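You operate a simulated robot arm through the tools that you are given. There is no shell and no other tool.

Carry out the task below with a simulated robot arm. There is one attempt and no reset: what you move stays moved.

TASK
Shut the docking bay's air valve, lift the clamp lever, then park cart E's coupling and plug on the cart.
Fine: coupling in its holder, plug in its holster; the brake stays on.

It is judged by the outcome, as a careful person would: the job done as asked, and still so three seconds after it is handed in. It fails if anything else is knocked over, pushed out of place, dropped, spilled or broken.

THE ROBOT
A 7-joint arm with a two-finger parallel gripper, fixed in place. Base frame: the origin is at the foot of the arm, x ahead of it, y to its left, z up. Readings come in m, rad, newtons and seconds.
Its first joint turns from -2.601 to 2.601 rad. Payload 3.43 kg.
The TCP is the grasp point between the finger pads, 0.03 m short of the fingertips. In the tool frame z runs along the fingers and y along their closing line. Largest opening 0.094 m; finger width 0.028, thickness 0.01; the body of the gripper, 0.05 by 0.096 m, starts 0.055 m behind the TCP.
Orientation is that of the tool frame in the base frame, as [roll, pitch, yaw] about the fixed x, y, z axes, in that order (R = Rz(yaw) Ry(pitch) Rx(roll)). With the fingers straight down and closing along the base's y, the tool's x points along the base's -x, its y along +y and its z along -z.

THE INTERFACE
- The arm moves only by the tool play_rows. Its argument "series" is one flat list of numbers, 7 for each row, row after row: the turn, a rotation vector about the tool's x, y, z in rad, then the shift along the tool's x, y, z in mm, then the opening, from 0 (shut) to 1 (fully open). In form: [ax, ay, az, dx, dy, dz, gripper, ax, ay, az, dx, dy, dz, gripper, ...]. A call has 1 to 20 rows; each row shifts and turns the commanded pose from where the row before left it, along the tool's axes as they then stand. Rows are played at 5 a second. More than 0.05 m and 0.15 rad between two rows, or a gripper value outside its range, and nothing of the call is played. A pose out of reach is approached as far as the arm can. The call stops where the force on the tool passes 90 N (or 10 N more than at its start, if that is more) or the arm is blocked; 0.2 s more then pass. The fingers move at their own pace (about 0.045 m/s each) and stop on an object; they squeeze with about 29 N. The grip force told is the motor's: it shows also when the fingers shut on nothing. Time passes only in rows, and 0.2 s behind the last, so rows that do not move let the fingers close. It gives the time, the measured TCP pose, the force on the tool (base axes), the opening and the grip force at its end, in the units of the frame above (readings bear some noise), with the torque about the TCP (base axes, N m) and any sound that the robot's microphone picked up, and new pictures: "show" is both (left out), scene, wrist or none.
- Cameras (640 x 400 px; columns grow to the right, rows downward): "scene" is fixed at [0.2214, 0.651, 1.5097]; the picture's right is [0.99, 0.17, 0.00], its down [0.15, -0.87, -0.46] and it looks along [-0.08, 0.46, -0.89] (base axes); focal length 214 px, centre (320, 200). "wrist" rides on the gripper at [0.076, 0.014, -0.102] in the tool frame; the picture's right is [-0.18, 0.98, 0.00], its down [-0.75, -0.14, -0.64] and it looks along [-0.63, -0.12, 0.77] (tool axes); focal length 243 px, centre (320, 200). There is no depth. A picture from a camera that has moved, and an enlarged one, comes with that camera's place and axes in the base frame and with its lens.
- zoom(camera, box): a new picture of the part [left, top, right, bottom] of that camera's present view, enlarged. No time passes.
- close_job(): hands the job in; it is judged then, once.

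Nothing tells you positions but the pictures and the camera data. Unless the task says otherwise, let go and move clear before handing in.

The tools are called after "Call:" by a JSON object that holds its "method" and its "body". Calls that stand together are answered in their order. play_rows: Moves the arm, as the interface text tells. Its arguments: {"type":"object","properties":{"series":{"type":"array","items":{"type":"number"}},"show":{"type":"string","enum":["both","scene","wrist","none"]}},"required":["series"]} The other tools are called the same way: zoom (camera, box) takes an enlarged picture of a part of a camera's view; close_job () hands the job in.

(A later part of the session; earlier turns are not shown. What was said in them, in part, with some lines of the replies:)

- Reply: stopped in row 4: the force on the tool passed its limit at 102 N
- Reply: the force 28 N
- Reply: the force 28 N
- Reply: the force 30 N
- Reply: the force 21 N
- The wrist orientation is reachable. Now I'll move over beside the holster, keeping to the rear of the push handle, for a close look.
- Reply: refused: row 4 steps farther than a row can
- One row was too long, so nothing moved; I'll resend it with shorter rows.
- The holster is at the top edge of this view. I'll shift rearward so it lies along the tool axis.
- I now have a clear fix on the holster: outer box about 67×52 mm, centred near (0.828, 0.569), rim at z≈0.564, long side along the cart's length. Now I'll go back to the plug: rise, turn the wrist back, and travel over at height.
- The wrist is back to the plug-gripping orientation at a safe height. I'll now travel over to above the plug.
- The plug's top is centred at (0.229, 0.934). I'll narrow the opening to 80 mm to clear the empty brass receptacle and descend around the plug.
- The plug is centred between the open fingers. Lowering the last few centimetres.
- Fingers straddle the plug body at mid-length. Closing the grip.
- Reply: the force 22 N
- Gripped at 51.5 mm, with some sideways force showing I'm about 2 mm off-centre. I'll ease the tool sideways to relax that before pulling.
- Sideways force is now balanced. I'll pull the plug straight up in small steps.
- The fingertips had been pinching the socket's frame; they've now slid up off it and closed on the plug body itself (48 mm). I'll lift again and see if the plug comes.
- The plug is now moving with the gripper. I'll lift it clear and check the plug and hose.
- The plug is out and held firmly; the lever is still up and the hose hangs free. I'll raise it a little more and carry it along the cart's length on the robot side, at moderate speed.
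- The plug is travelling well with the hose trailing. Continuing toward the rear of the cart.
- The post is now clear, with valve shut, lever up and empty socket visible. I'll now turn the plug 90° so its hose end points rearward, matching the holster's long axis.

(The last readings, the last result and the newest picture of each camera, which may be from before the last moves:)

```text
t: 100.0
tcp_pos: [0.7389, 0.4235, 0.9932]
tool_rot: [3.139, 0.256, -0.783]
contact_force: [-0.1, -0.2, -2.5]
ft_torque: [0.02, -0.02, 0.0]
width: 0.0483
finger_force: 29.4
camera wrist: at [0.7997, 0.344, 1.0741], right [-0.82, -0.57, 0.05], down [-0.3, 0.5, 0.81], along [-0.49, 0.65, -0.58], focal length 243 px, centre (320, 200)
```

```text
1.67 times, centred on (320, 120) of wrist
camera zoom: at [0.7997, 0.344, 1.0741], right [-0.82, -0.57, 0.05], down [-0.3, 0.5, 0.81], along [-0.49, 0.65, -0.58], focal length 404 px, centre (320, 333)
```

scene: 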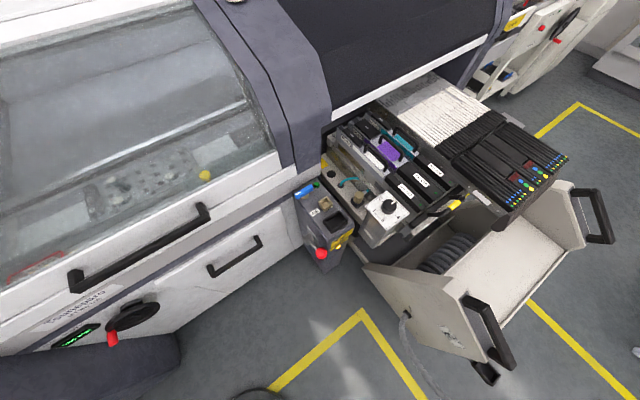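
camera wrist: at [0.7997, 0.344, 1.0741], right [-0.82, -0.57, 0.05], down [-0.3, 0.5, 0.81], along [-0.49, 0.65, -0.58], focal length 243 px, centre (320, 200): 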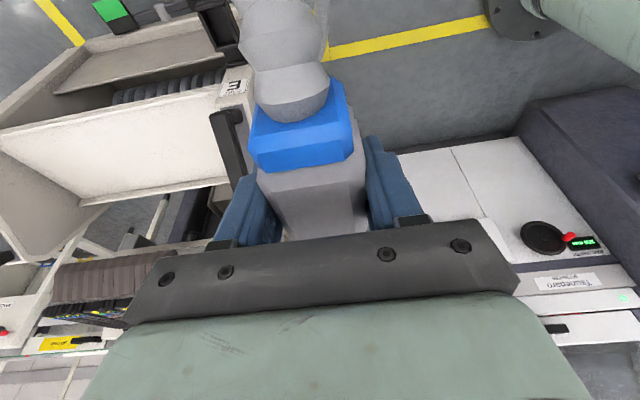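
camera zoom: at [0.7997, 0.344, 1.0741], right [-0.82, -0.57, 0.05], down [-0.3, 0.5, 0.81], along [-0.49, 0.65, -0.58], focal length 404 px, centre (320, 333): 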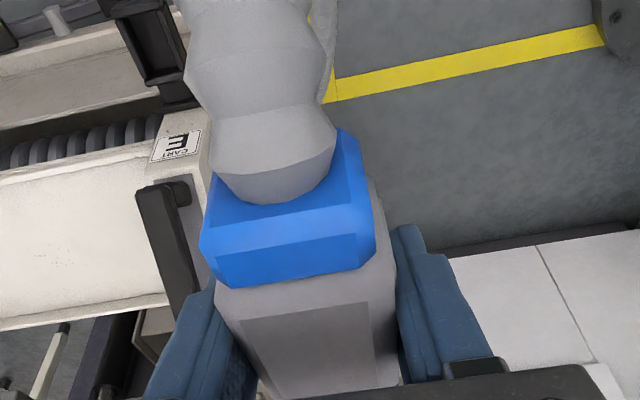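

The plug is turned, held steadily. I'll bring it over behind the cart to just rear of the holster, then descend part-way, keeping clear of the push handle's end.

Call:
{"method": "play_rows", "body": {"series": [0, 0, 0, 3, -27.7, 14.7, 0, 0, 0, 0, 3, -27.7, 14.7, 0, 0, 0, 0, 3, -27.7, 14.7, 0, 0, 0, 0, 3, -27.7, 14.7, 0, 0, 0, 0, 3, -27.7, 14.7, 0, 0, 0, 0, 3, -27.7, 14.7, 0, 0, 0, 0, 0, 0, 0, 0], "show": "both"}}

Call:
{"method": "zoom", "body": {"camera": "scene", "box": [400, 260, 600, 400]}}

Call:
{"method": "zoom", "body": {"camera": "wrist", "box": [160, 0, 480, 240]}}

```text
t: 101.7
tcp_pos: [0.8514, 0.5451, 0.9025]
tool_rot: [3.141, 0.253, -0.784]
contact_force: [0.4, 0.8, -2.1]
ft_torque: [-0.01, 0.02, 0.01]
width: 0.0483
finger_force: 29.2
camera wrist: at [0.9127, 0.4657, 0.983], right [-0.82, -0.57, 0.05], down [-0.3, 0.5, 0.81], along [-0.49, 0.65, -0.58], focal length 243 px, centre (320, 200)
```

scene: 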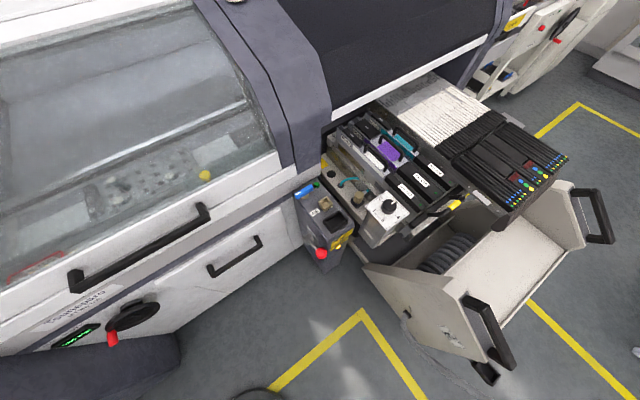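
wrist: 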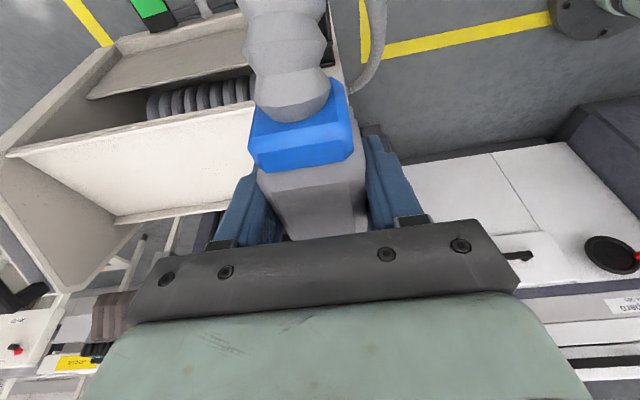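

```text
2.86 times, centred on (500, 330) of scene
camera zoom: at [0.2214, 0.651, 1.5097], right [0.99, 0.17, 0.0], down [0.15, -0.87, -0.46], along [-0.08, 0.46, -0.89], focal length 613 px, centre (-194, -171)
```

zoom: 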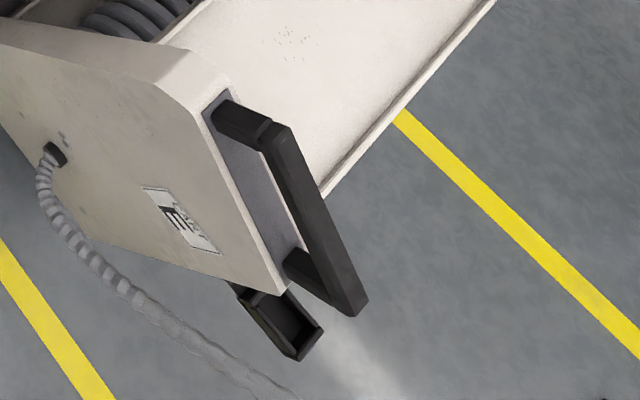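

```text
1.67 times, centred on (320, 120) of wrist
camera zoom: at [0.9127, 0.4657, 0.983], right [-0.82, -0.57, 0.05], down [-0.3, 0.5, 0.81], along [-0.49, 0.65, -0.58], focal length 404 px, centre (320, 333)
```

zoom: 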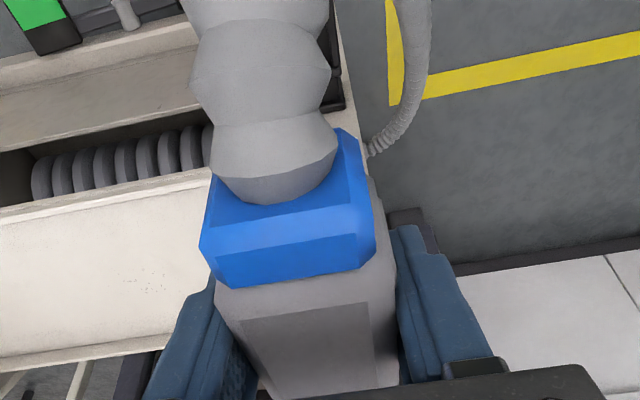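

The plug is poised behind the cart, aligned in the cross direction. I'll descend straight down behind the handle's end to z≈0.68.

Call:
{"method": "play_rows", "body": {"series": [0, 0, 0, 7.2, 0, 27.5, 0, 0, 0, 0, 7.2, 0, 27.5, 0, 0, 0, 0, 7.2, 0, 27.5, 0, 0, 0, 0, 7.2, 0, 27.5, 0, 0, 0, 0, 7.2, 0, 27.5, 0, 0, 0, 0, 7.2, 0, 27.5, 0, 0, 0, 0, 7.2, 0, 27.5, 0, 0, 0, 0, 7.2, 0, 27.5, 0, 0, 0, 0, 0, 0, 0, 0], "show": "both"}}

Call:
{"method": "zoom", "body": {"camera": "scene", "box": [440, 300, 580, 400]}}

Call:
{"method": "zoom", "body": {"camera": "wrist", "box": [160, 0, 480, 240]}}

```text
t: 103.7
tcp_pos: [0.8523, 0.5458, 0.6738]
tool_rot: [3.141, 0.254, -0.787]
contact_force: [0.7, -0.5, -3.5]
ft_torque: [-0.01, 0.02, -0.02]
width: 0.0485
finger_force: 29.1
camera wrist: at [0.9132, 0.4651, 0.7544], right [-0.82, -0.57, 0.05], down [-0.3, 0.5, 0.81], along [-0.49, 0.65, -0.58], focal length 243 px, centre (320, 200)
```

scene: 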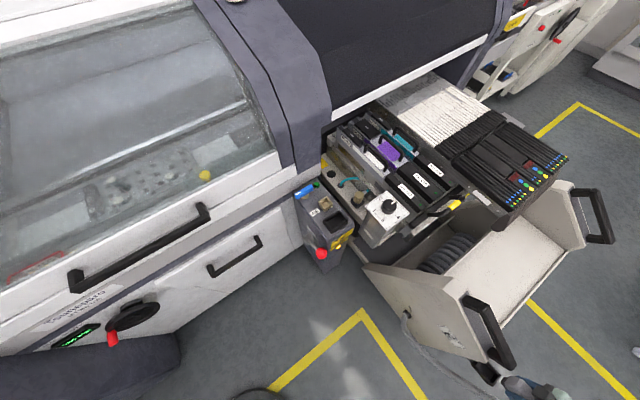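
wrist: 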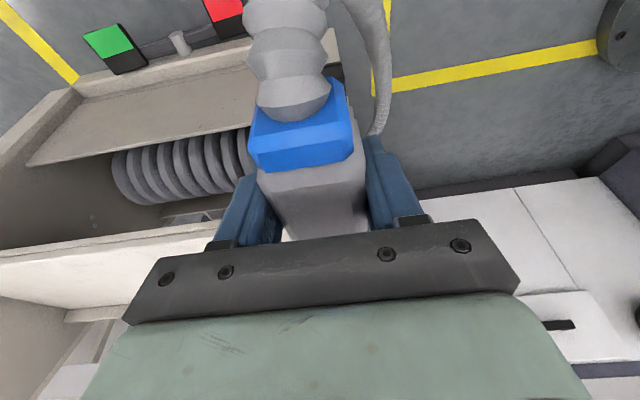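

```text
4.00 times, centred on (510, 350) of scene
camera zoom: at [0.2214, 0.651, 1.5097], right [0.99, 0.17, 0.0], down [0.15, -0.87, -0.46], along [-0.08, 0.46, -0.89], focal length 858 px, centre (-440, -400)
```

zoom: 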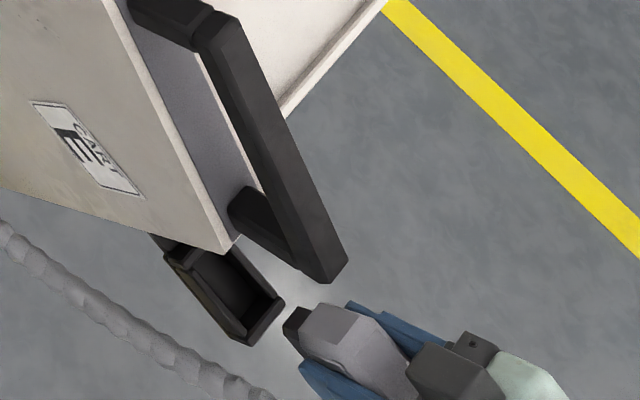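

```text
1.67 times, centred on (320, 120) of wrist
camera zoom: at [0.9132, 0.4651, 0.7544], right [-0.82, -0.57, 0.05], down [-0.3, 0.5, 0.81], along [-0.49, 0.65, -0.58], focal length 404 px, centre (320, 333)
```

zoom: 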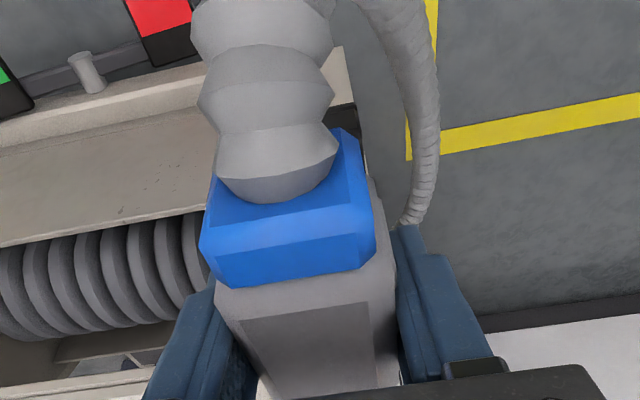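

The plug with its dark tongue is just behind the holster in the scene view. I'll shift it forward 34 mm so it's above the holster, below the handle's level.

Call:
{"method": "play_rows", "body": {"series": [0, 0, 0, -11, 0.3, 2.9, 0, 0, 0, 0, -11, 0.3, 2.9, 0, 0, 0, 0, -10.9, 0.2, 2.8, 0, 0, 0, 0, 0, 0, 0, 0], "show": "both"}}

Call:
{"method": "zoom", "body": {"camera": "scene", "box": [450, 320, 550, 400]}}

Call:
{"method": "zoom", "body": {"camera": "wrist", "box": [220, 0, 420, 150]}}

```text
t: 104.7
tcp_pos: [0.8281, 0.57, 0.6721]
tool_rot: [-3.14, 0.252, -0.785]
contact_force: [-0.3, -0.1, -1.6]
ft_torque: [0.01, -0.02, 0.05]
width: 0.0481
finger_force: 28.8
camera wrist: at [0.8896, 0.489, 0.7537], right [-0.82, -0.57, 0.05], down [-0.3, 0.5, 0.81], along [-0.49, 0.65, -0.58], focal length 243 px, centre (320, 200)
```

scene: 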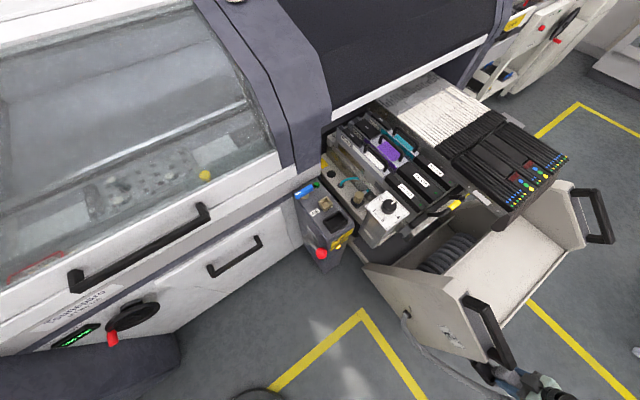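
wrist: 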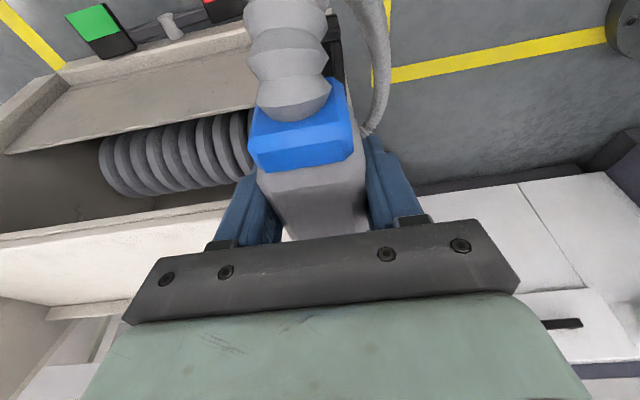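

```text
5.00 times, centred on (500, 360) of scene
camera zoom: at [0.2214, 0.651, 1.5097], right [0.99, 0.17, 0.0], down [0.15, -0.87, -0.46], along [-0.08, 0.46, -0.89], focal length 1072 px, centre (-580, -600)
```

zoom: 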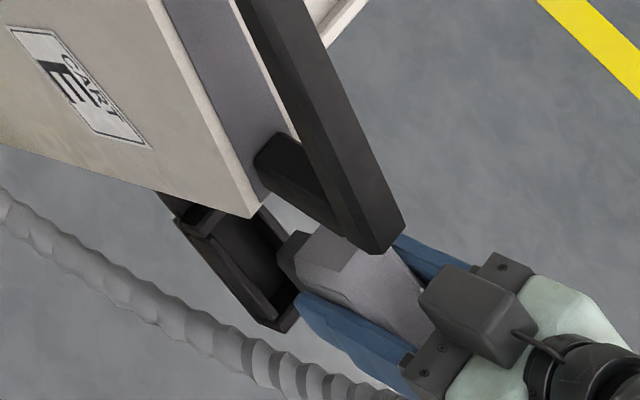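

```text
2.67 times, centred on (320, 75) of wrist
camera zoom: at [0.8896, 0.489, 0.7537], right [-0.82, -0.57, 0.05], down [-0.3, 0.5, 0.81], along [-0.49, 0.65, -0.58], focal length 647 px, centre (320, 533)
```

zoom: 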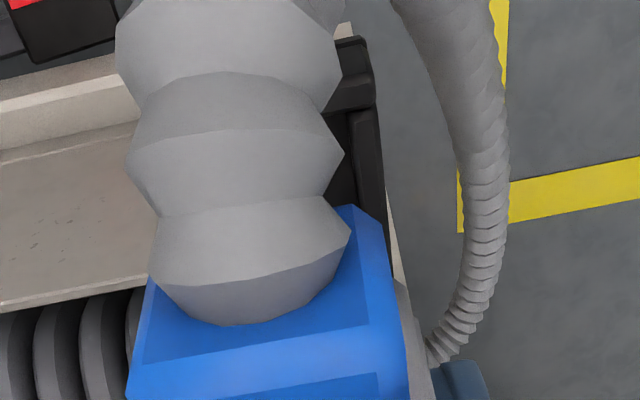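

The plug is now above the holster within a couple of millimetres. I'll lower to just above expected contact, then go down in fine steps watching force.

Call:
{"method": "play_rows", "body": {"series": [0, 0, 0, 4.5, 0, 17, 0, 0, 0, 0, 3.8, 0, 14.5, 0, 0, 0, 0, 0, 0, 0, 0], "show": "both"}}

Call:
{"method": "zoom", "body": {"camera": "scene", "box": [450, 320, 550, 400]}}

Call:
{"method": "zoom", "body": {"camera": "wrist", "box": [220, 0, 420, 150]}}

```text
t: 105.5
tcp_pos: [0.827, 0.5684, 0.6425]
tool_rot: [3.141, 0.255, -0.786]
contact_force: [-0.5, -0.4, -3.3]
ft_torque: [-0.01, 0.05, -0.02]
width: 0.0483
finger_force: 29.3
camera wrist: at [0.8884, 0.4884, 0.7238], right [-0.82, -0.57, 0.05], down [-0.3, 0.5, 0.81], along [-0.49, 0.65, -0.58], focal length 243 px, centre (320, 200)
```

scene: 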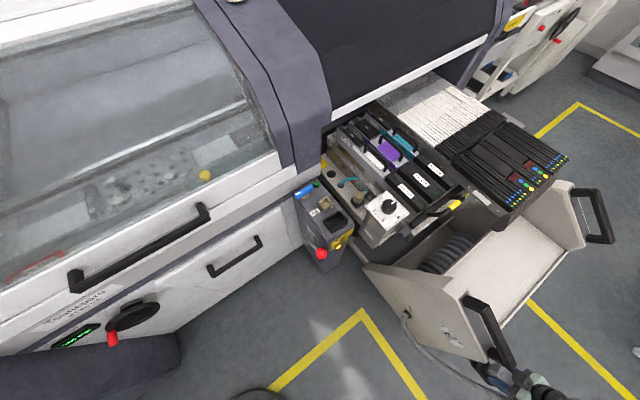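
wrist: 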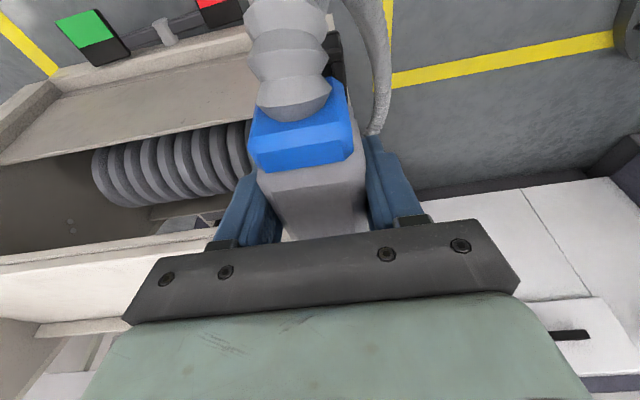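

```text
5.00 times, centred on (500, 360) of scene
camera zoom: at [0.2214, 0.651, 1.5097], right [0.99, 0.17, 0.0], down [0.15, -0.87, -0.46], along [-0.08, 0.46, -0.89], focal length 1072 px, centre (-580, -600)
```

zoom: 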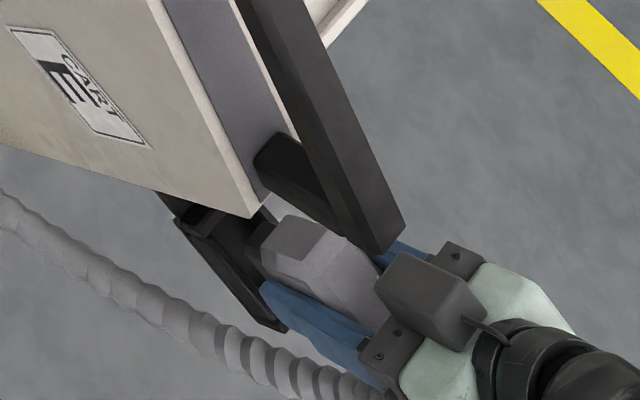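

```text
2.67 times, centred on (320, 75) of wrist
camera zoom: at [0.8884, 0.4884, 0.7238], right [-0.82, -0.57, 0.05], down [-0.3, 0.5, 0.81], along [-0.49, 0.65, -0.58], focal length 647 px, centre (320, 533)
```

zoom: 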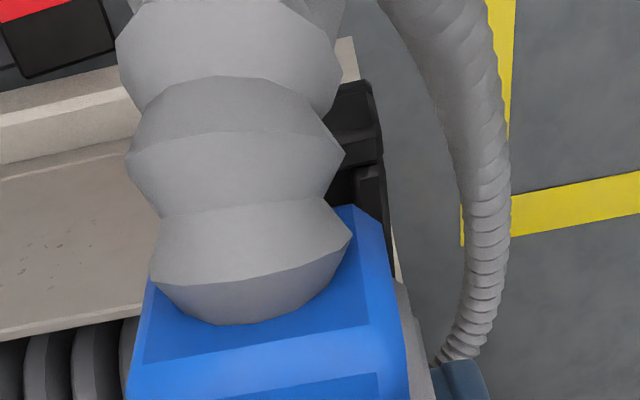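

Positioned just above. Lowering in fine steps now.

Call:
{"method": "play_rows", "body": {"series": [0, 0, 0, 1, 0, 3.9, 0, 0, 0, 0, 1, 0, 3.9, 0, 0, 0, 0, 0, 0, 0, 0], "show": "none"}}

```text
t: 106.2
tcp_pos: [0.8288, 0.5691, 0.6364]
tool_rot: [3.14, 0.256, -0.785]
contact_force: [0.1, 0.4, -2.2]
ft_torque: [0.02, 0.03, -0.01]
width: 0.0483
finger_force: 29.3
```

Call:
{"method": "play_rows", "body": {"series": [0, 0, 0, 1, 0, 3.9, 0, 0, 0, 0, 0.8, 0, 2.9, 0, 0, 0, 0, 0, 0, 0, 0], "show": "wrist"}}

Call:
{"method": "zoom", "body": {"camera": "scene", "box": [460, 340, 530, 400]}}

```text
t: 107.0
tcp_pos: [0.8273, 0.5695, 0.6285]
tool_rot: [3.141, 0.256, -0.785]
contact_force: [0.0, 0.2, -2.0]
ft_torque: [0.01, -0.02, 0.02]
width: 0.0481
finger_force: 29.0
camera wrist: at [0.8883, 0.4885, 0.7083], right [-0.82, -0.57, 0.05], down [-0.3, 0.5, 0.81], along [-0.49, 0.65, -0.58], focal length 243 px, centre (320, 200)
```

wrist: 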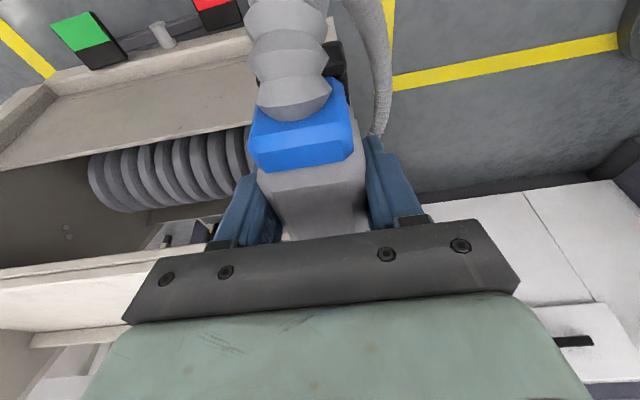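

```text
6.67 times, centred on (495, 370) of scene
camera zoom: at [0.2214, 0.651, 1.5097], right [0.99, 0.17, 0.0], down [0.15, -0.87, -0.46], along [-0.08, 0.46, -0.89], focal length 1430 px, centre (-847, -933)
```

zoom: 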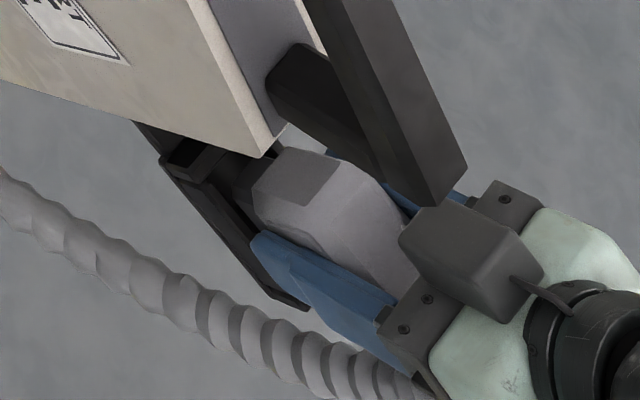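

No contact yet. Continuing.

Call:
{"method": "play_rows", "body": {"series": [0, 0, 0, 0.8, 0, 2.9, 0, 0, 0, 0, 0.5, 0, 1.9, 0, 0, 0, 0, 0, 0, 0, 0], "show": "none"}}

```text
t: 107.8
tcp_pos: [0.8271, 0.5689, 0.6243]
tool_rot: [3.141, 0.257, -0.784]
contact_force: [-6.8, 5.1, 22.6]
ft_torque: [-0.21, -0.18, -0.04]
width: 0.0486
finger_force: 28.9
```

Contact: torque shows the tongue's rear end is on the rear wall, so I need to shift forward a few millimetres. I'll lift off, shift 3 mm, and retry.

Call:
{"method": "play_rows", "body": {"series": [0, 0, 0, -1.5, 0, -5.8, 0, 0, 0, 0, -2.9, 0, 0.8, 0, 0, 0, 0, 0, 0, 0, 0, 0, 0, 0, 0.8, 0, 2.9, 0, 0, 0, 0, 0, 0, 0, 0], "show": "none"}}

```text
t: 109.0
tcp_pos: [0.8261, 0.5709, 0.6255]
tool_rot: [3.141, 0.257, -0.785]
contact_force: [-0.2, 0.0, -2.6]
ft_torque: [-0.01, 0.05, 0.02]
width: 0.048
finger_force: 28.8
```

Call:
{"method": "play_rows", "body": {"series": [0, 0, 0, 0.5, 0, 2, 0, 0, 0, 0, 0.5, 0, 2, 0, 0, 0, 0, 0, 0, 0, 0], "show": "none"}}

```text
t: 109.8
tcp_pos: [0.8269, 0.5722, 0.622]
tool_rot: [3.141, 0.253, -0.786]
contact_force: [0.1, 1.0, -1.7]
ft_torque: [0.0, -0.01, 0.01]
width: 0.0481
finger_force: 28.7
```

No contact this time at that height. Continuing down.

Call:
{"method": "play_rows", "body": {"series": [0, 0, 0, 0.5, 0, 2, 0, 0, 0, 0, 0.5, 0, 2, 0, 0, 0, 0, 0, 0, 0, 0], "show": "none"}}

```text
t: 110.7
tcp_pos: [0.8268, 0.5709, 0.618]
tool_rot: [-3.141, 0.255, -0.785]
contact_force: [0.6, 0.3, -3.2]
ft_torque: [0.0, -0.03, 0.02]
width: 0.0484
finger_force: 28.9
```

Call:
{"method": "play_rows", "body": {"series": [0, 0, 0, 0.5, 0, 2, 0, 0, 0, 0, 0.5, 0, 2, 0, 0, 0, 0, 0, 0, 0, 0], "show": "both"}}

Call:
{"method": "zoom", "body": {"camera": "scene", "box": [460, 340, 530, 400]}}

```text
t: 111.5
tcp_pos: [0.8278, 0.571, 0.6137]
tool_rot: [3.141, 0.256, -0.786]
contact_force: [1.0, -0.2, -3.3]
ft_torque: [0.01, -0.02, 0.0]
width: 0.0484
finger_force: 29.2
camera wrist: at [0.8872, 0.4905, 0.6945], right [-0.82, -0.57, 0.05], down [-0.3, 0.5, 0.81], along [-0.49, 0.65, -0.58], focal length 243 px, centre (320, 200)
```

scene: 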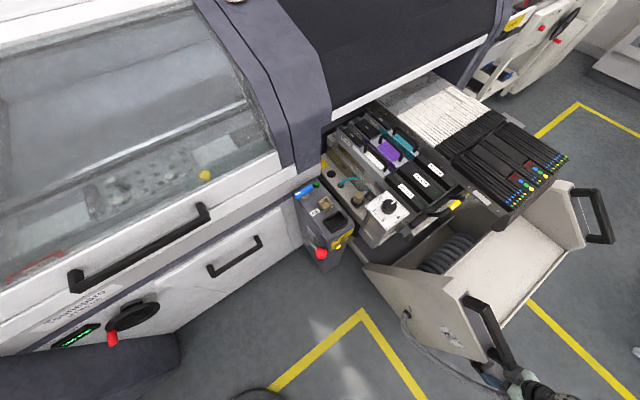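
wrist: 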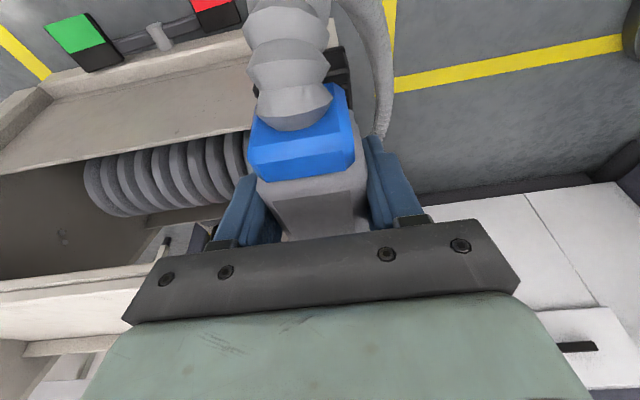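

```text
6.67 times, centred on (495, 370) of scene
camera zoom: at [0.2214, 0.651, 1.5097], right [0.99, 0.17, 0.0], down [0.15, -0.87, -0.46], along [-0.08, 0.46, -0.89], focal length 1430 px, centre (-847, -933)
```

zoom: 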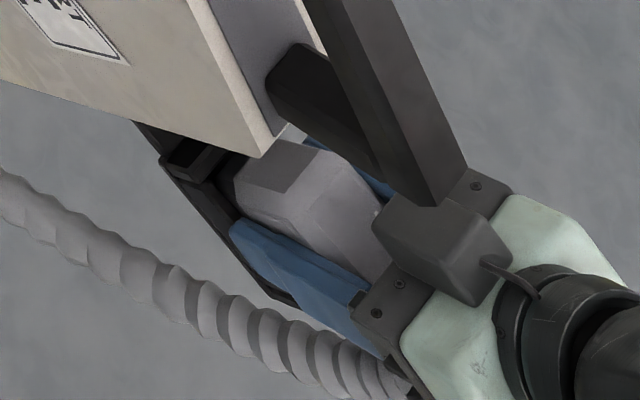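

The tongue is entering. Continuing to lower until it seats.

Call:
{"method": "play_rows", "body": {"series": [0, 0, 0, 0.5, 0, 2, 0, 0, 0, 0, 0.5, 0, 2, 0, 0, 0, 0, 0, 0, 0, 0], "show": "none"}}

```text
t: 112.2
tcp_pos: [0.8262, 0.5704, 0.6107]
tool_rot: [3.139, 0.255, -0.784]
contact_force: [-0.5, 1.1, -3.3]
ft_torque: [-0.01, 0.01, -0.03]
width: 0.0483
finger_force: 28.9
```

Call:
{"method": "play_rows", "body": {"series": [0, 0, 0, 0.5, 0, 2, 0, 0, 0, 0, 0.5, 0, 2, 0, 0, 0, 0, 0, 0, 0, 0], "show": "none"}}

```text
t: 113.0
tcp_pos: [0.8276, 0.5721, 0.6054]
tool_rot: [3.139, 0.255, -0.786]
contact_force: [0.1, -0.4, -2.9]
ft_torque: [-0.02, -0.02, -0.01]
width: 0.048
finger_force: 29.0
```

Call:
{"method": "play_rows", "body": {"series": [0, 0, 0, 0.5, 0, 2, 0, 0, 0, 0, 0.3, 0, 1, 0, 0, 0, 0, 0, 0, 0, 0], "show": "both"}}

Call:
{"method": "zoom", "body": {"camera": "wrist", "box": [220, 0, 420, 200]}}

Call:
{"method": "zoom", "body": {"camera": "scene", "box": [460, 340, 530, 400]}}

```text
t: 113.8
tcp_pos: [0.8272, 0.5709, 0.6043]
tool_rot: [-3.139, 0.256, -0.784]
contact_force: [4.5, 3.0, 18.9]
ft_torque: [-0.22, 0.02, 0.15]
width: 0.0483
finger_force: 28.7
camera wrist: at [0.8881, 0.4906, 0.6848], right [-0.82, -0.57, 0.04], down [-0.3, 0.5, 0.81], along [-0.48, 0.65, -0.58], focal length 243 px, centre (320, 200)
```

scene: 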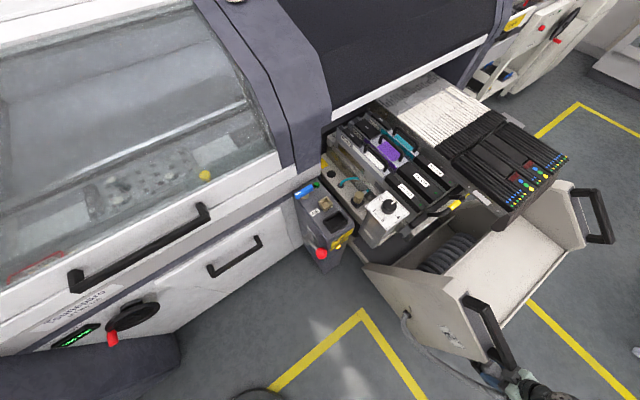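
wrist: 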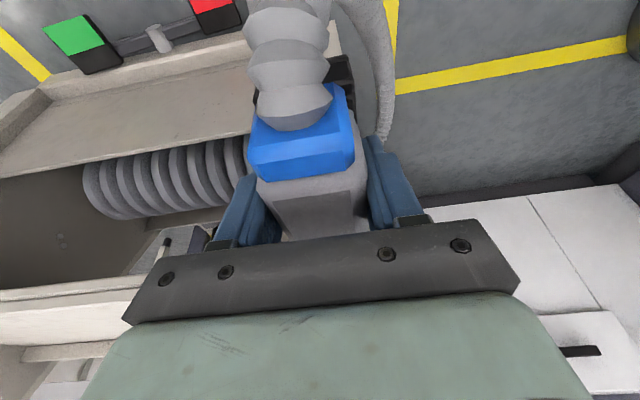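

```text
2.00 times, centred on (320, 100) of wrist
camera zoom: at [0.8881, 0.4906, 0.6848], right [-0.82, -0.57, 0.04], down [-0.3, 0.5, 0.81], along [-0.48, 0.65, -0.58], focal length 485 px, centre (320, 400)
```

zoom: 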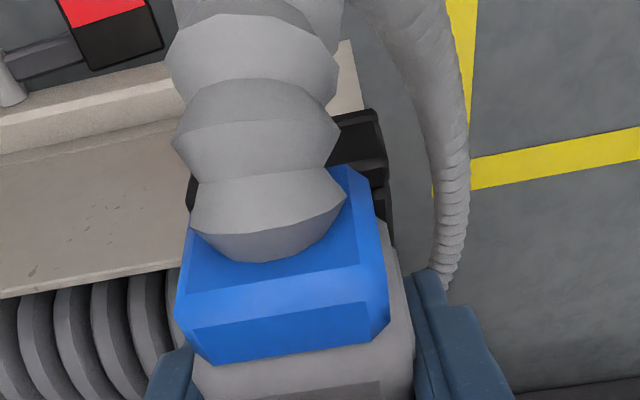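

```text
6.67 times, centred on (495, 370) of scene
camera zoom: at [0.2214, 0.651, 1.5097], right [0.99, 0.17, 0.0], down [0.15, -0.87, -0.46], along [-0.08, 0.46, -0.89], focal length 1430 px, centre (-847, -933)
```

zoom: 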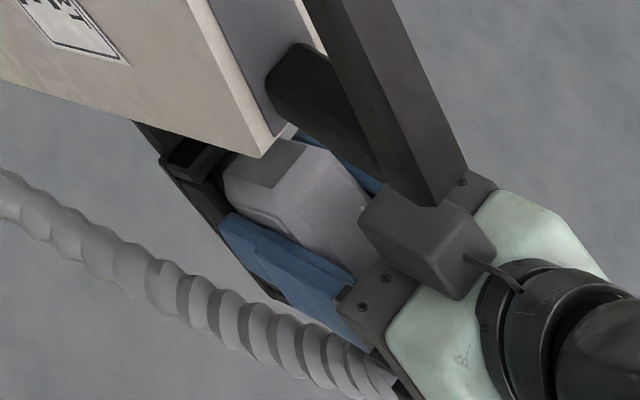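

About 20 N at z 0.604, with an insertion depth (~18 mm) and plug height matching how it sat on the post: it's seated. I'll relax the push and open the fingers modestly.

Call:
{"method": "play_rows", "body": {"series": [0, 0, 0, -0.3, 0, -1.2, 0, 0, 0, 0, 0, 0, 0, 0.55, 0, 0, 0, 0, 0, 0, 0.65, 0, 0, 0, 0, 0, 0, 0.65, 0, 0, 0, 0, 0, 0, 0.65], "show": "both"}}

Call:
{"method": "zoom", "body": {"camera": "wrist", "box": [200, 0, 440, 240]}}

Call:
{"method": "zoom", "body": {"camera": "scene", "box": [460, 340, 530, 400]}}

```text
t: 115.0
tcp_pos: [0.8274, 0.5721, 0.6045]
tool_rot: [3.139, 0.254, -0.786]
contact_force: [-0.7, -0.4, -0.7]
ft_torque: [0.03, -0.02, 0.03]
width: 0.0611
finger_force: 0.0
camera wrist: at [0.8876, 0.4909, 0.6844], right [-0.82, -0.57, 0.05], down [-0.3, 0.5, 0.81], along [-0.49, 0.65, -0.58], focal length 243 px, centre (320, 200)
```

scene: 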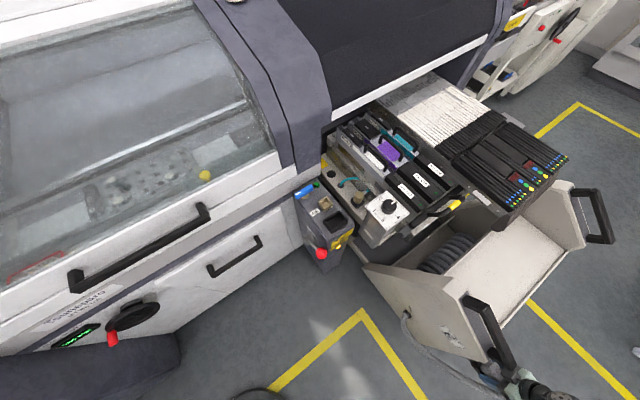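
wrist: 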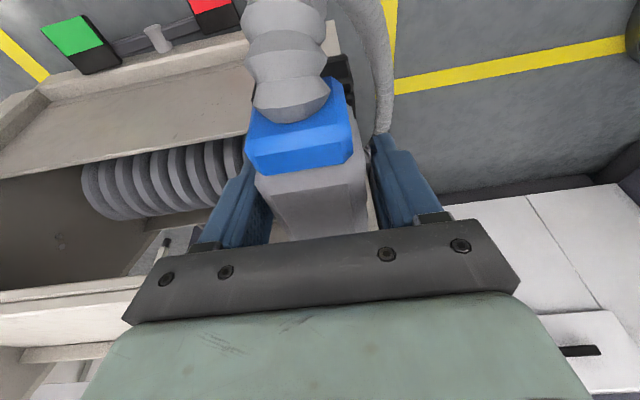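

```text
1.67 times, centred on (320, 120) of wrist
camera zoom: at [0.8876, 0.4909, 0.6844], right [-0.82, -0.57, 0.05], down [-0.3, 0.5, 0.81], along [-0.49, 0.65, -0.58], focal length 404 px, centre (320, 333)
```

zoom: 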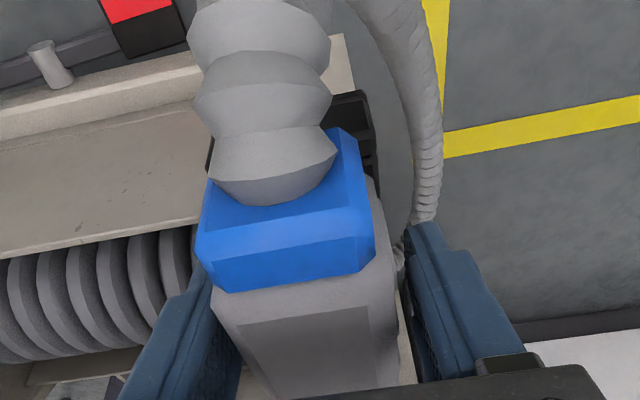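

```text
6.67 times, centred on (495, 370) of scene
camera zoom: at [0.2214, 0.651, 1.5097], right [0.99, 0.17, 0.0], down [0.15, -0.87, -0.46], along [-0.08, 0.46, -0.89], focal length 1430 px, centre (-847, -933)
```

zoom: 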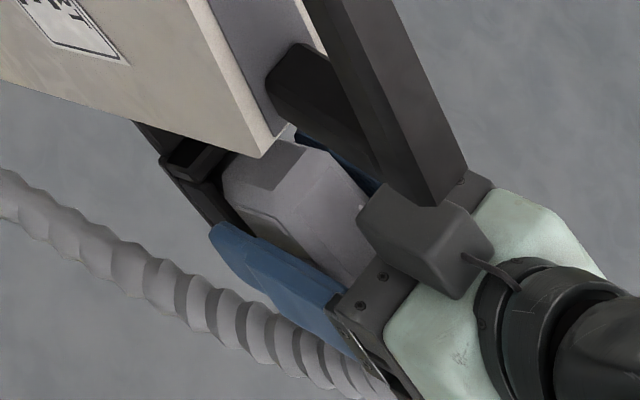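

Released; the plug settled a couple of millimetres and stands in the holster. I'll withdraw along the tool axis (up and rearward), clear of the handle and hose.

Call:
{"method": "play_rows", "body": {"series": [0, 0, 0, 0, 0, -8, 0.65, 0, 0, 0, 0, 0, -12, 0.65, 0, 0, 0, 0, 0, -20, 0.65, 0, 0, 0, 0, 0, -30, 0.65, 0, 0, 0, 0, 0, -35, 0.65, 0, 0, 0, 0, 0, -35, 0.65], "show": "both"}}

Call:
{"method": "zoom", "body": {"camera": "wrist", "box": [200, 0, 440, 240]}}

Call:
{"method": "zoom", "body": {"camera": "scene", "box": [450, 330, 530, 400]}}

```text
t: 116.5
tcp_pos: [0.8514, 0.5446, 0.7379]
tool_rot: [-3.141, 0.253, -0.785]
contact_force: [0.2, 0.2, -0.3]
ft_torque: [0.02, 0.0, 0.01]
width: 0.061
finger_force: 0.0
camera wrist: at [0.9122, 0.464, 0.8185], right [-0.82, -0.57, 0.05], down [-0.3, 0.5, 0.81], along [-0.49, 0.65, -0.58], focal length 243 px, centre (320, 200)
```

scene: 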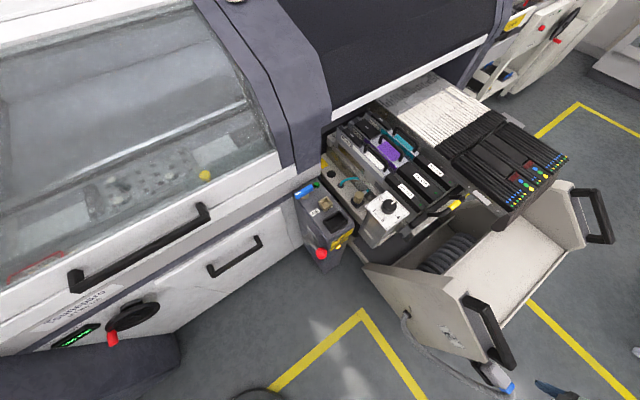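
wrist: 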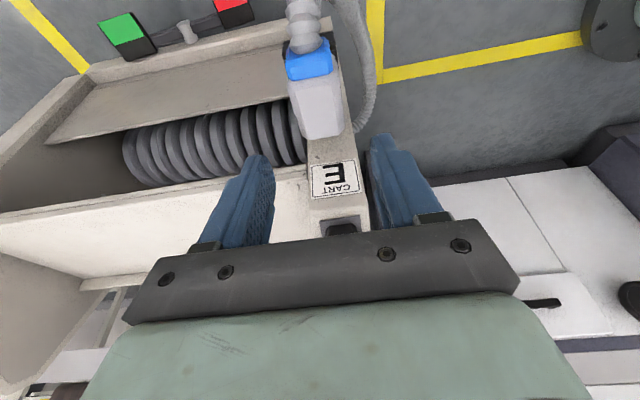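

```text
1.67 times, centred on (320, 120) of wrist
camera zoom: at [0.9122, 0.464, 0.8185], right [-0.82, -0.57, 0.05], down [-0.3, 0.5, 0.81], along [-0.49, 0.65, -0.58], focal length 404 px, centre (320, 333)
```

zoom: 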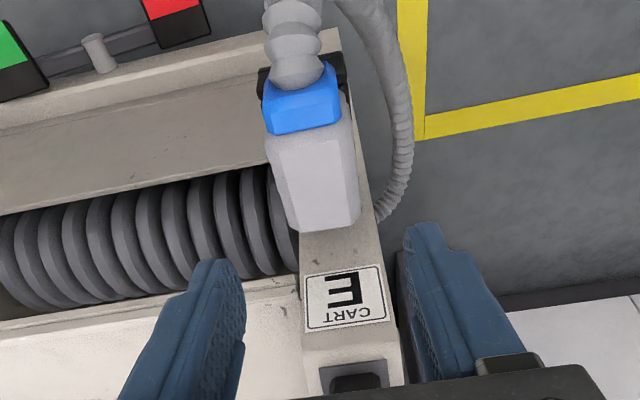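

```text
5.71 times, centred on (490, 365) of scene
camera zoom: at [0.2214, 0.651, 1.5097], right [0.99, 0.17, 0.0], down [0.15, -0.87, -0.46], along [-0.08, 0.46, -0.89], focal length 1226 px, centre (-651, -743)
```

zoom: 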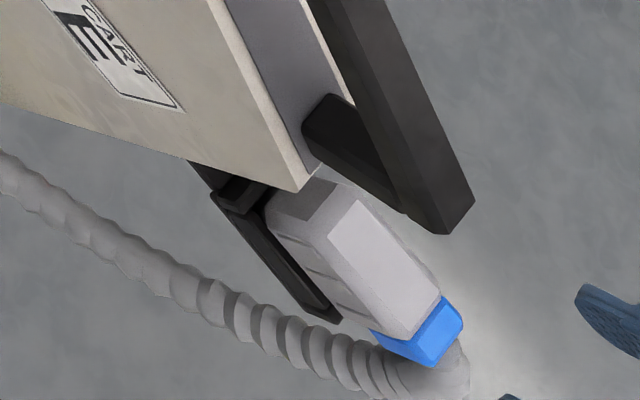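

The plug sits in the holster with its hose looping freely. I'll move up and around for a second view to verify it's fully seated and upright.

Call:
{"method": "play_rows", "body": {"series": [0, 0, 0, 0, 0, -40, 0.65, 0, 0, 0, 0, 0, -40, 0.65, 0, 0, 0, 0, 0, -40, 0.65, 0, 0, 0, 0, 0, -40, 0.65, 0, 0, 0, 0, 35, 0, 0.65, 0, 0, 0, 0, 35, 0, 0.65, 0, 0, 0, 0, 35, 0, 0.65, 0, 0, 0, 0, 35, 0, 0.65, 0, 0, 0, 0, 35, 0, 0.65, 0, 0, 0, 0, 0, 0, 0.65], "show": "both"}}

Call:
{"method": "zoom", "body": {"camera": "wrist", "box": [180, 0, 400, 180]}}

Call:
{"method": "zoom", "body": {"camera": "scene", "box": [450, 330, 530, 400]}}

```text
t: 118.7
tcp_pos: [0.7591, 0.396, 0.8968]
tool_rot: [3.14, 0.255, -0.785]
contact_force: [0.4, 0.2, 0.4]
ft_torque: [-0.01, 0.02, 0.02]
width: 0.0609
finger_force: 0.0
camera wrist: at [0.8207, 0.3156, 0.9764], right [-0.82, -0.57, 0.05], down [-0.3, 0.5, 0.81], along [-0.49, 0.65, -0.58], focal length 243 px, centre (320, 200)
```

scene: 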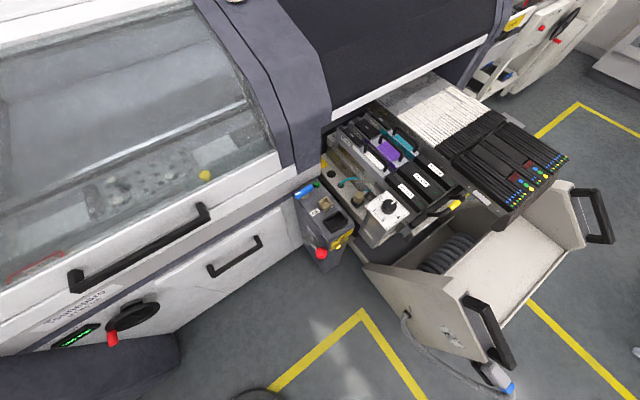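
wrist: 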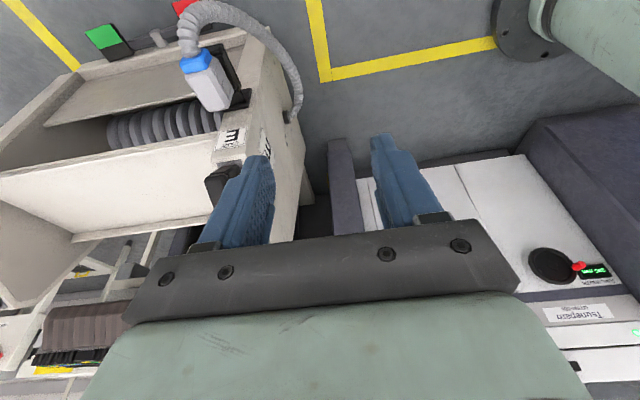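

```text
2.22 times, centred on (290, 90) of wrist
camera zoom: at [0.8207, 0.3156, 0.9764], right [-0.82, -0.57, 0.05], down [-0.3, 0.5, 0.81], along [-0.49, 0.65, -0.58], focal length 539 px, centre (387, 444)
```

zoom: 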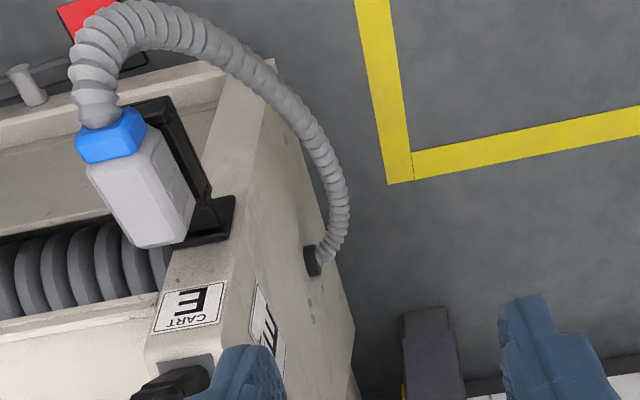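

```text
5.71 times, centred on (490, 365) of scene
camera zoom: at [0.2214, 0.651, 1.5097], right [0.99, 0.17, 0.0], down [0.15, -0.87, -0.46], along [-0.08, 0.46, -0.89], focal length 1226 px, centre (-651, -743)
```

zoom: 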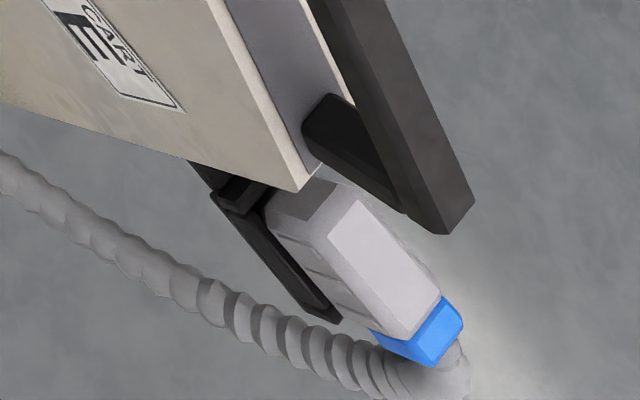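

Call:
{"method": "zoom", "body": {"camera": "wrist", "box": [170, 0, 310, 110]}}

Call:
{"method": "zoom", "body": {"camera": "wrist", "box": [170, 30, 250, 120]}}

Call:
{"method": "zoom", "body": {"camera": "scene", "box": [285, 160, 385, 280]}}

```text
3.64 times, centred on (240, 55) of wrist
camera zoom: at [0.8207, 0.3156, 0.9764], right [-0.82, -0.57, 0.05], down [-0.3, 0.5, 0.81], along [-0.49, 0.65, -0.58], focal length 882 px, centre (611, 727)
```

zoom: 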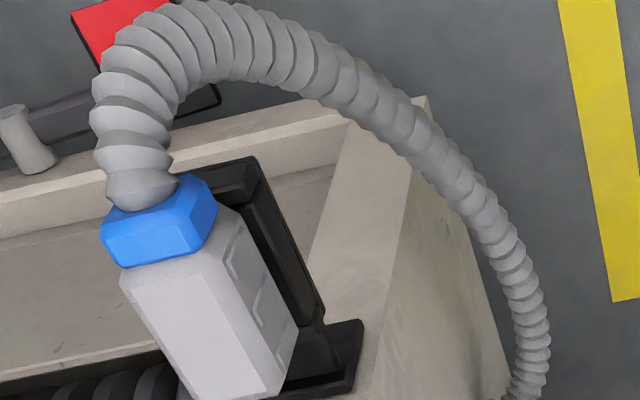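

```text
4.44 times, centred on (210, 75) of wrist
camera zoom: at [0.8207, 0.3156, 0.9764], right [-0.82, -0.57, 0.05], down [-0.3, 0.5, 0.81], along [-0.49, 0.65, -0.58], focal length 1078 px, centre (809, 756)
```

zoom: 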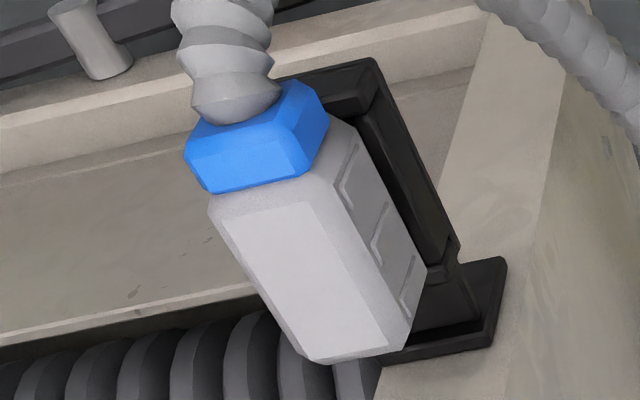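

```text
3.33 times, centred on (335, 220) of scene
camera zoom: at [0.2214, 0.651, 1.5097], right [0.99, 0.17, 0.0], down [0.15, -0.87, -0.46], along [-0.08, 0.46, -0.89], focal length 715 px, centre (270, 133)
```

zoom: 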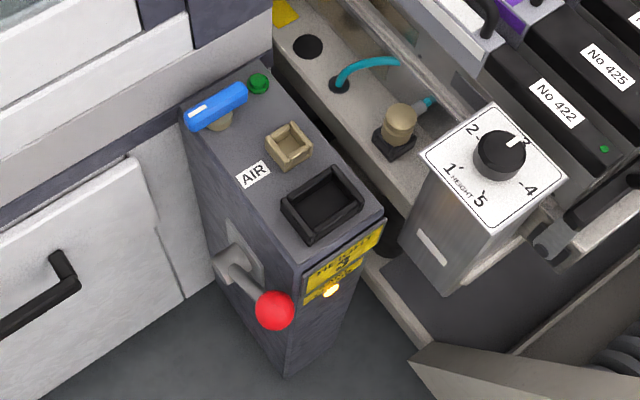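

Everything looks in place and stable. To be sure the plug is fully home, I'll take a view from the same relative angle I had of it on the post and compare.

Call:
{"method": "play_rows", "body": {"series": [0, 0, 0, -26.1, -32.7, 6.8, 0.65, 0, 0, 0, -26.1, -32.7, 6.8, 0.65, 0, 0, 0, -26.1, -32.7, 6.8, 0.65, 0, 0, 0, 9.9, 0, 37.9, 0.65, 0, 0, 0, 9.9, 0, 37.9, 0.65, 0, 0, 0, 9.9, 0, 37.9, 0.65, 0, 0, 0, 9.9, 0, 37.9, 0.65, 0, 0, 0, 9.9, 0, 37.9, 0.65, 0, 0, 0, 0, 0, 0, 0.65], "show": "wrist"}}

Call:
{"method": "zoom", "body": {"camera": "wrist", "box": [200, 20, 440, 220]}}

```text
t: 120.7
tcp_pos: [0.7709, 0.518, 0.699]
tool_rot: [-3.141, 0.254, -0.787]
contact_force: [-0.1, 0.2, 0.3]
ft_torque: [0.0, 0.0, -0.01]
width: 0.0611
finger_force: 0.0
camera wrist: at [0.8312, 0.4383, 0.7782], right [-0.82, -0.57, 0.05], down [-0.3, 0.5, 0.81], along [-0.49, 0.65, -0.58], focal length 243 px, centre (320, 200)
```

wrist: 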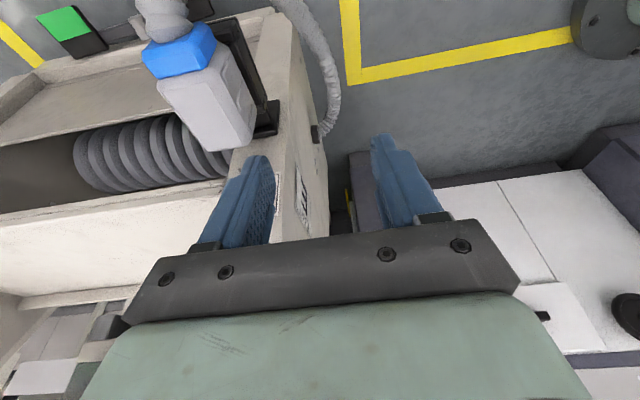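

```text
2.00 times, centred on (320, 120) of wrist
camera zoom: at [0.8312, 0.4383, 0.7782], right [-0.82, -0.57, 0.05], down [-0.3, 0.5, 0.81], along [-0.49, 0.65, -0.58], focal length 485 px, centre (320, 360)
```

zoom: 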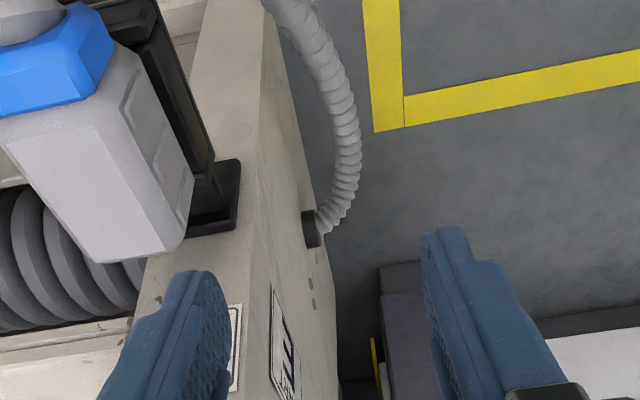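

The plug-to-frame relationship matches how it sat on the post, so it is fully home. I'll back the arm away and up to a clear position, and do a final check.

Call:
{"method": "play_rows", "body": {"series": [0, 0, 0, 0, 10, -40, 0.65, 0, 0, 0, 0, 20, -40, 0.65, 0, 0, 0, 0, 20, -40, 0.65, 0, 0, 0, 0, 20, -40, 0.65, 0, 0, 0, 0, 20, -40, 0.65, 0, 0, 0, -20, 40, 0, 0.65, 0, 0, 0, -20, 40, 0, 0.65, 0, 0, 0, -20, 40, 0, 0.65, 0, 0, 0, -20, 40, 0, 0.65, 0, 0, 0, 0, 0, 0, 0.65, 0, 0, 0, 0, 0, 0, 0.65, 0, 0, 0, 0, 0, 0, 0.65, 0, 0, 0, 0, 0, 0, 0.65, 0, 0, 0, 0, 0, 0, 0.65], "show": "both"}}

Call:
{"method": "zoom", "body": {"camera": "scene", "box": [285, 160, 405, 280]}}

Call:
{"method": "zoom", "body": {"camera": "scene", "box": [390, 290, 540, 400]}}

Call:
{"method": "zoom", "body": {"camera": "wrist", "box": [100, 0, 340, 180]}}

```text
t: 123.7
tcp_pos: [0.5713, 0.3654, 0.9105]
tool_rot: [-3.141, 0.254, -0.784]
contact_force: [0.0, -0.2, 1.5]
ft_torque: [0.03, 0.04, 0.04]
width: 0.061
finger_force: 0.1
camera wrist: at [0.6327, 0.286, 0.9915], right [-0.82, -0.57, 0.05], down [-0.3, 0.5, 0.81], along [-0.49, 0.65, -0.58], focal length 243 px, centre (320, 200)
```

scene: 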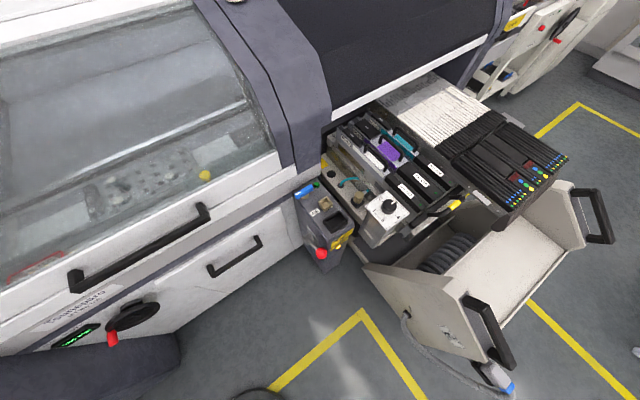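
wrist: 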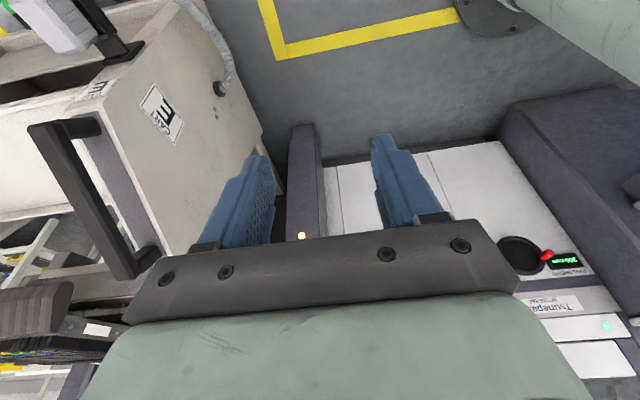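

```text
3.33 times, centred on (345, 220) of scene
camera zoom: at [0.2214, 0.651, 1.5097], right [0.99, 0.17, 0.0], down [0.15, -0.87, -0.46], along [-0.08, 0.46, -0.89], focal length 715 px, centre (237, 133)
```

zoom: 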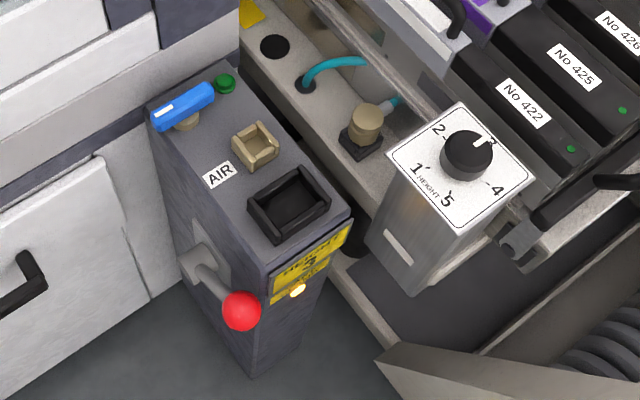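

```text
3.64 times, centred on (465, 345) of scene
camera zoom: at [0.2214, 0.651, 1.5097], right [0.99, 0.17, 0.0], down [0.15, -0.87, -0.46], along [-0.08, 0.46, -0.89], focal length 780 px, centre (-207, -327)
```

zoom: 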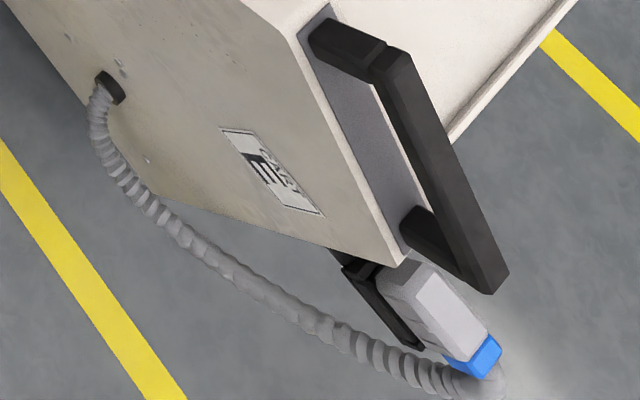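

```text
2.22 times, centred on (220, 90) of wrist
camera zoom: at [0.6327, 0.286, 0.9915], right [-0.82, -0.57, 0.05], down [-0.3, 0.5, 0.81], along [-0.49, 0.65, -0.58], focal length 539 px, centre (542, 444)
```

zoom: 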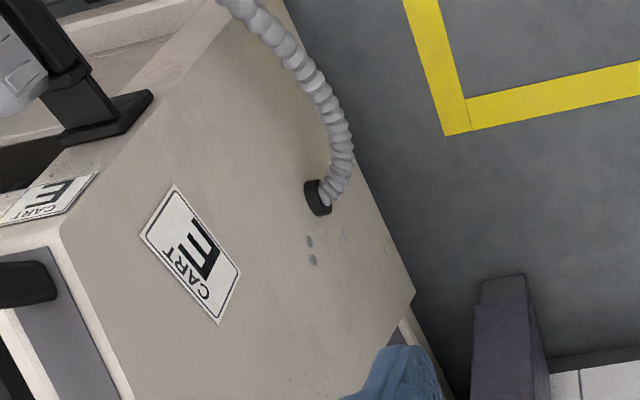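

Final check: the valve handle is crosswise (air lamp out), the clamp lever is up (amber light), the coupling stands in its cup on the cart, and the plug sits in its holster. The brake is untouched and the arm is clear, so I'm handing the job in.

Call:
{"method": "close_job", "body": {}}

```text
The job is handed in.
```

I've finished the job and handed it in: valve shut, clamp lever lifted, coupling and plug parked on cart E. I haven't seen a verdict, only that the hand-in was accepted.

- **Air valve:** the handle now lies across the post, turned clockwise until it met its stop. The green lamp beside it went out.
- **Clamp lever:** lifted to its upper stop, and it stayed up after I let go. The clamp light changed from green to amber.
- **Coupling:** it stands upright in the black cup on the cart beam. The first attempts to lower it caught on the edge of the cup at about 27–29 N. I shifted it a few millimetres and it went in freely.
- **Plug:** it sits in the holster at the rear of the cart, with its hose end pointing rearward and the hose hanging free. I judged it fully home by comparing it with how it sat on the post.
- **Brake:** I kept clear of the brake pedals and did not touch them.

I saw nothing knocked over or pushed out of place. Coupling and plug were still in place at the last check, several seconds after I let go of each. The arm is back clear of the cart.
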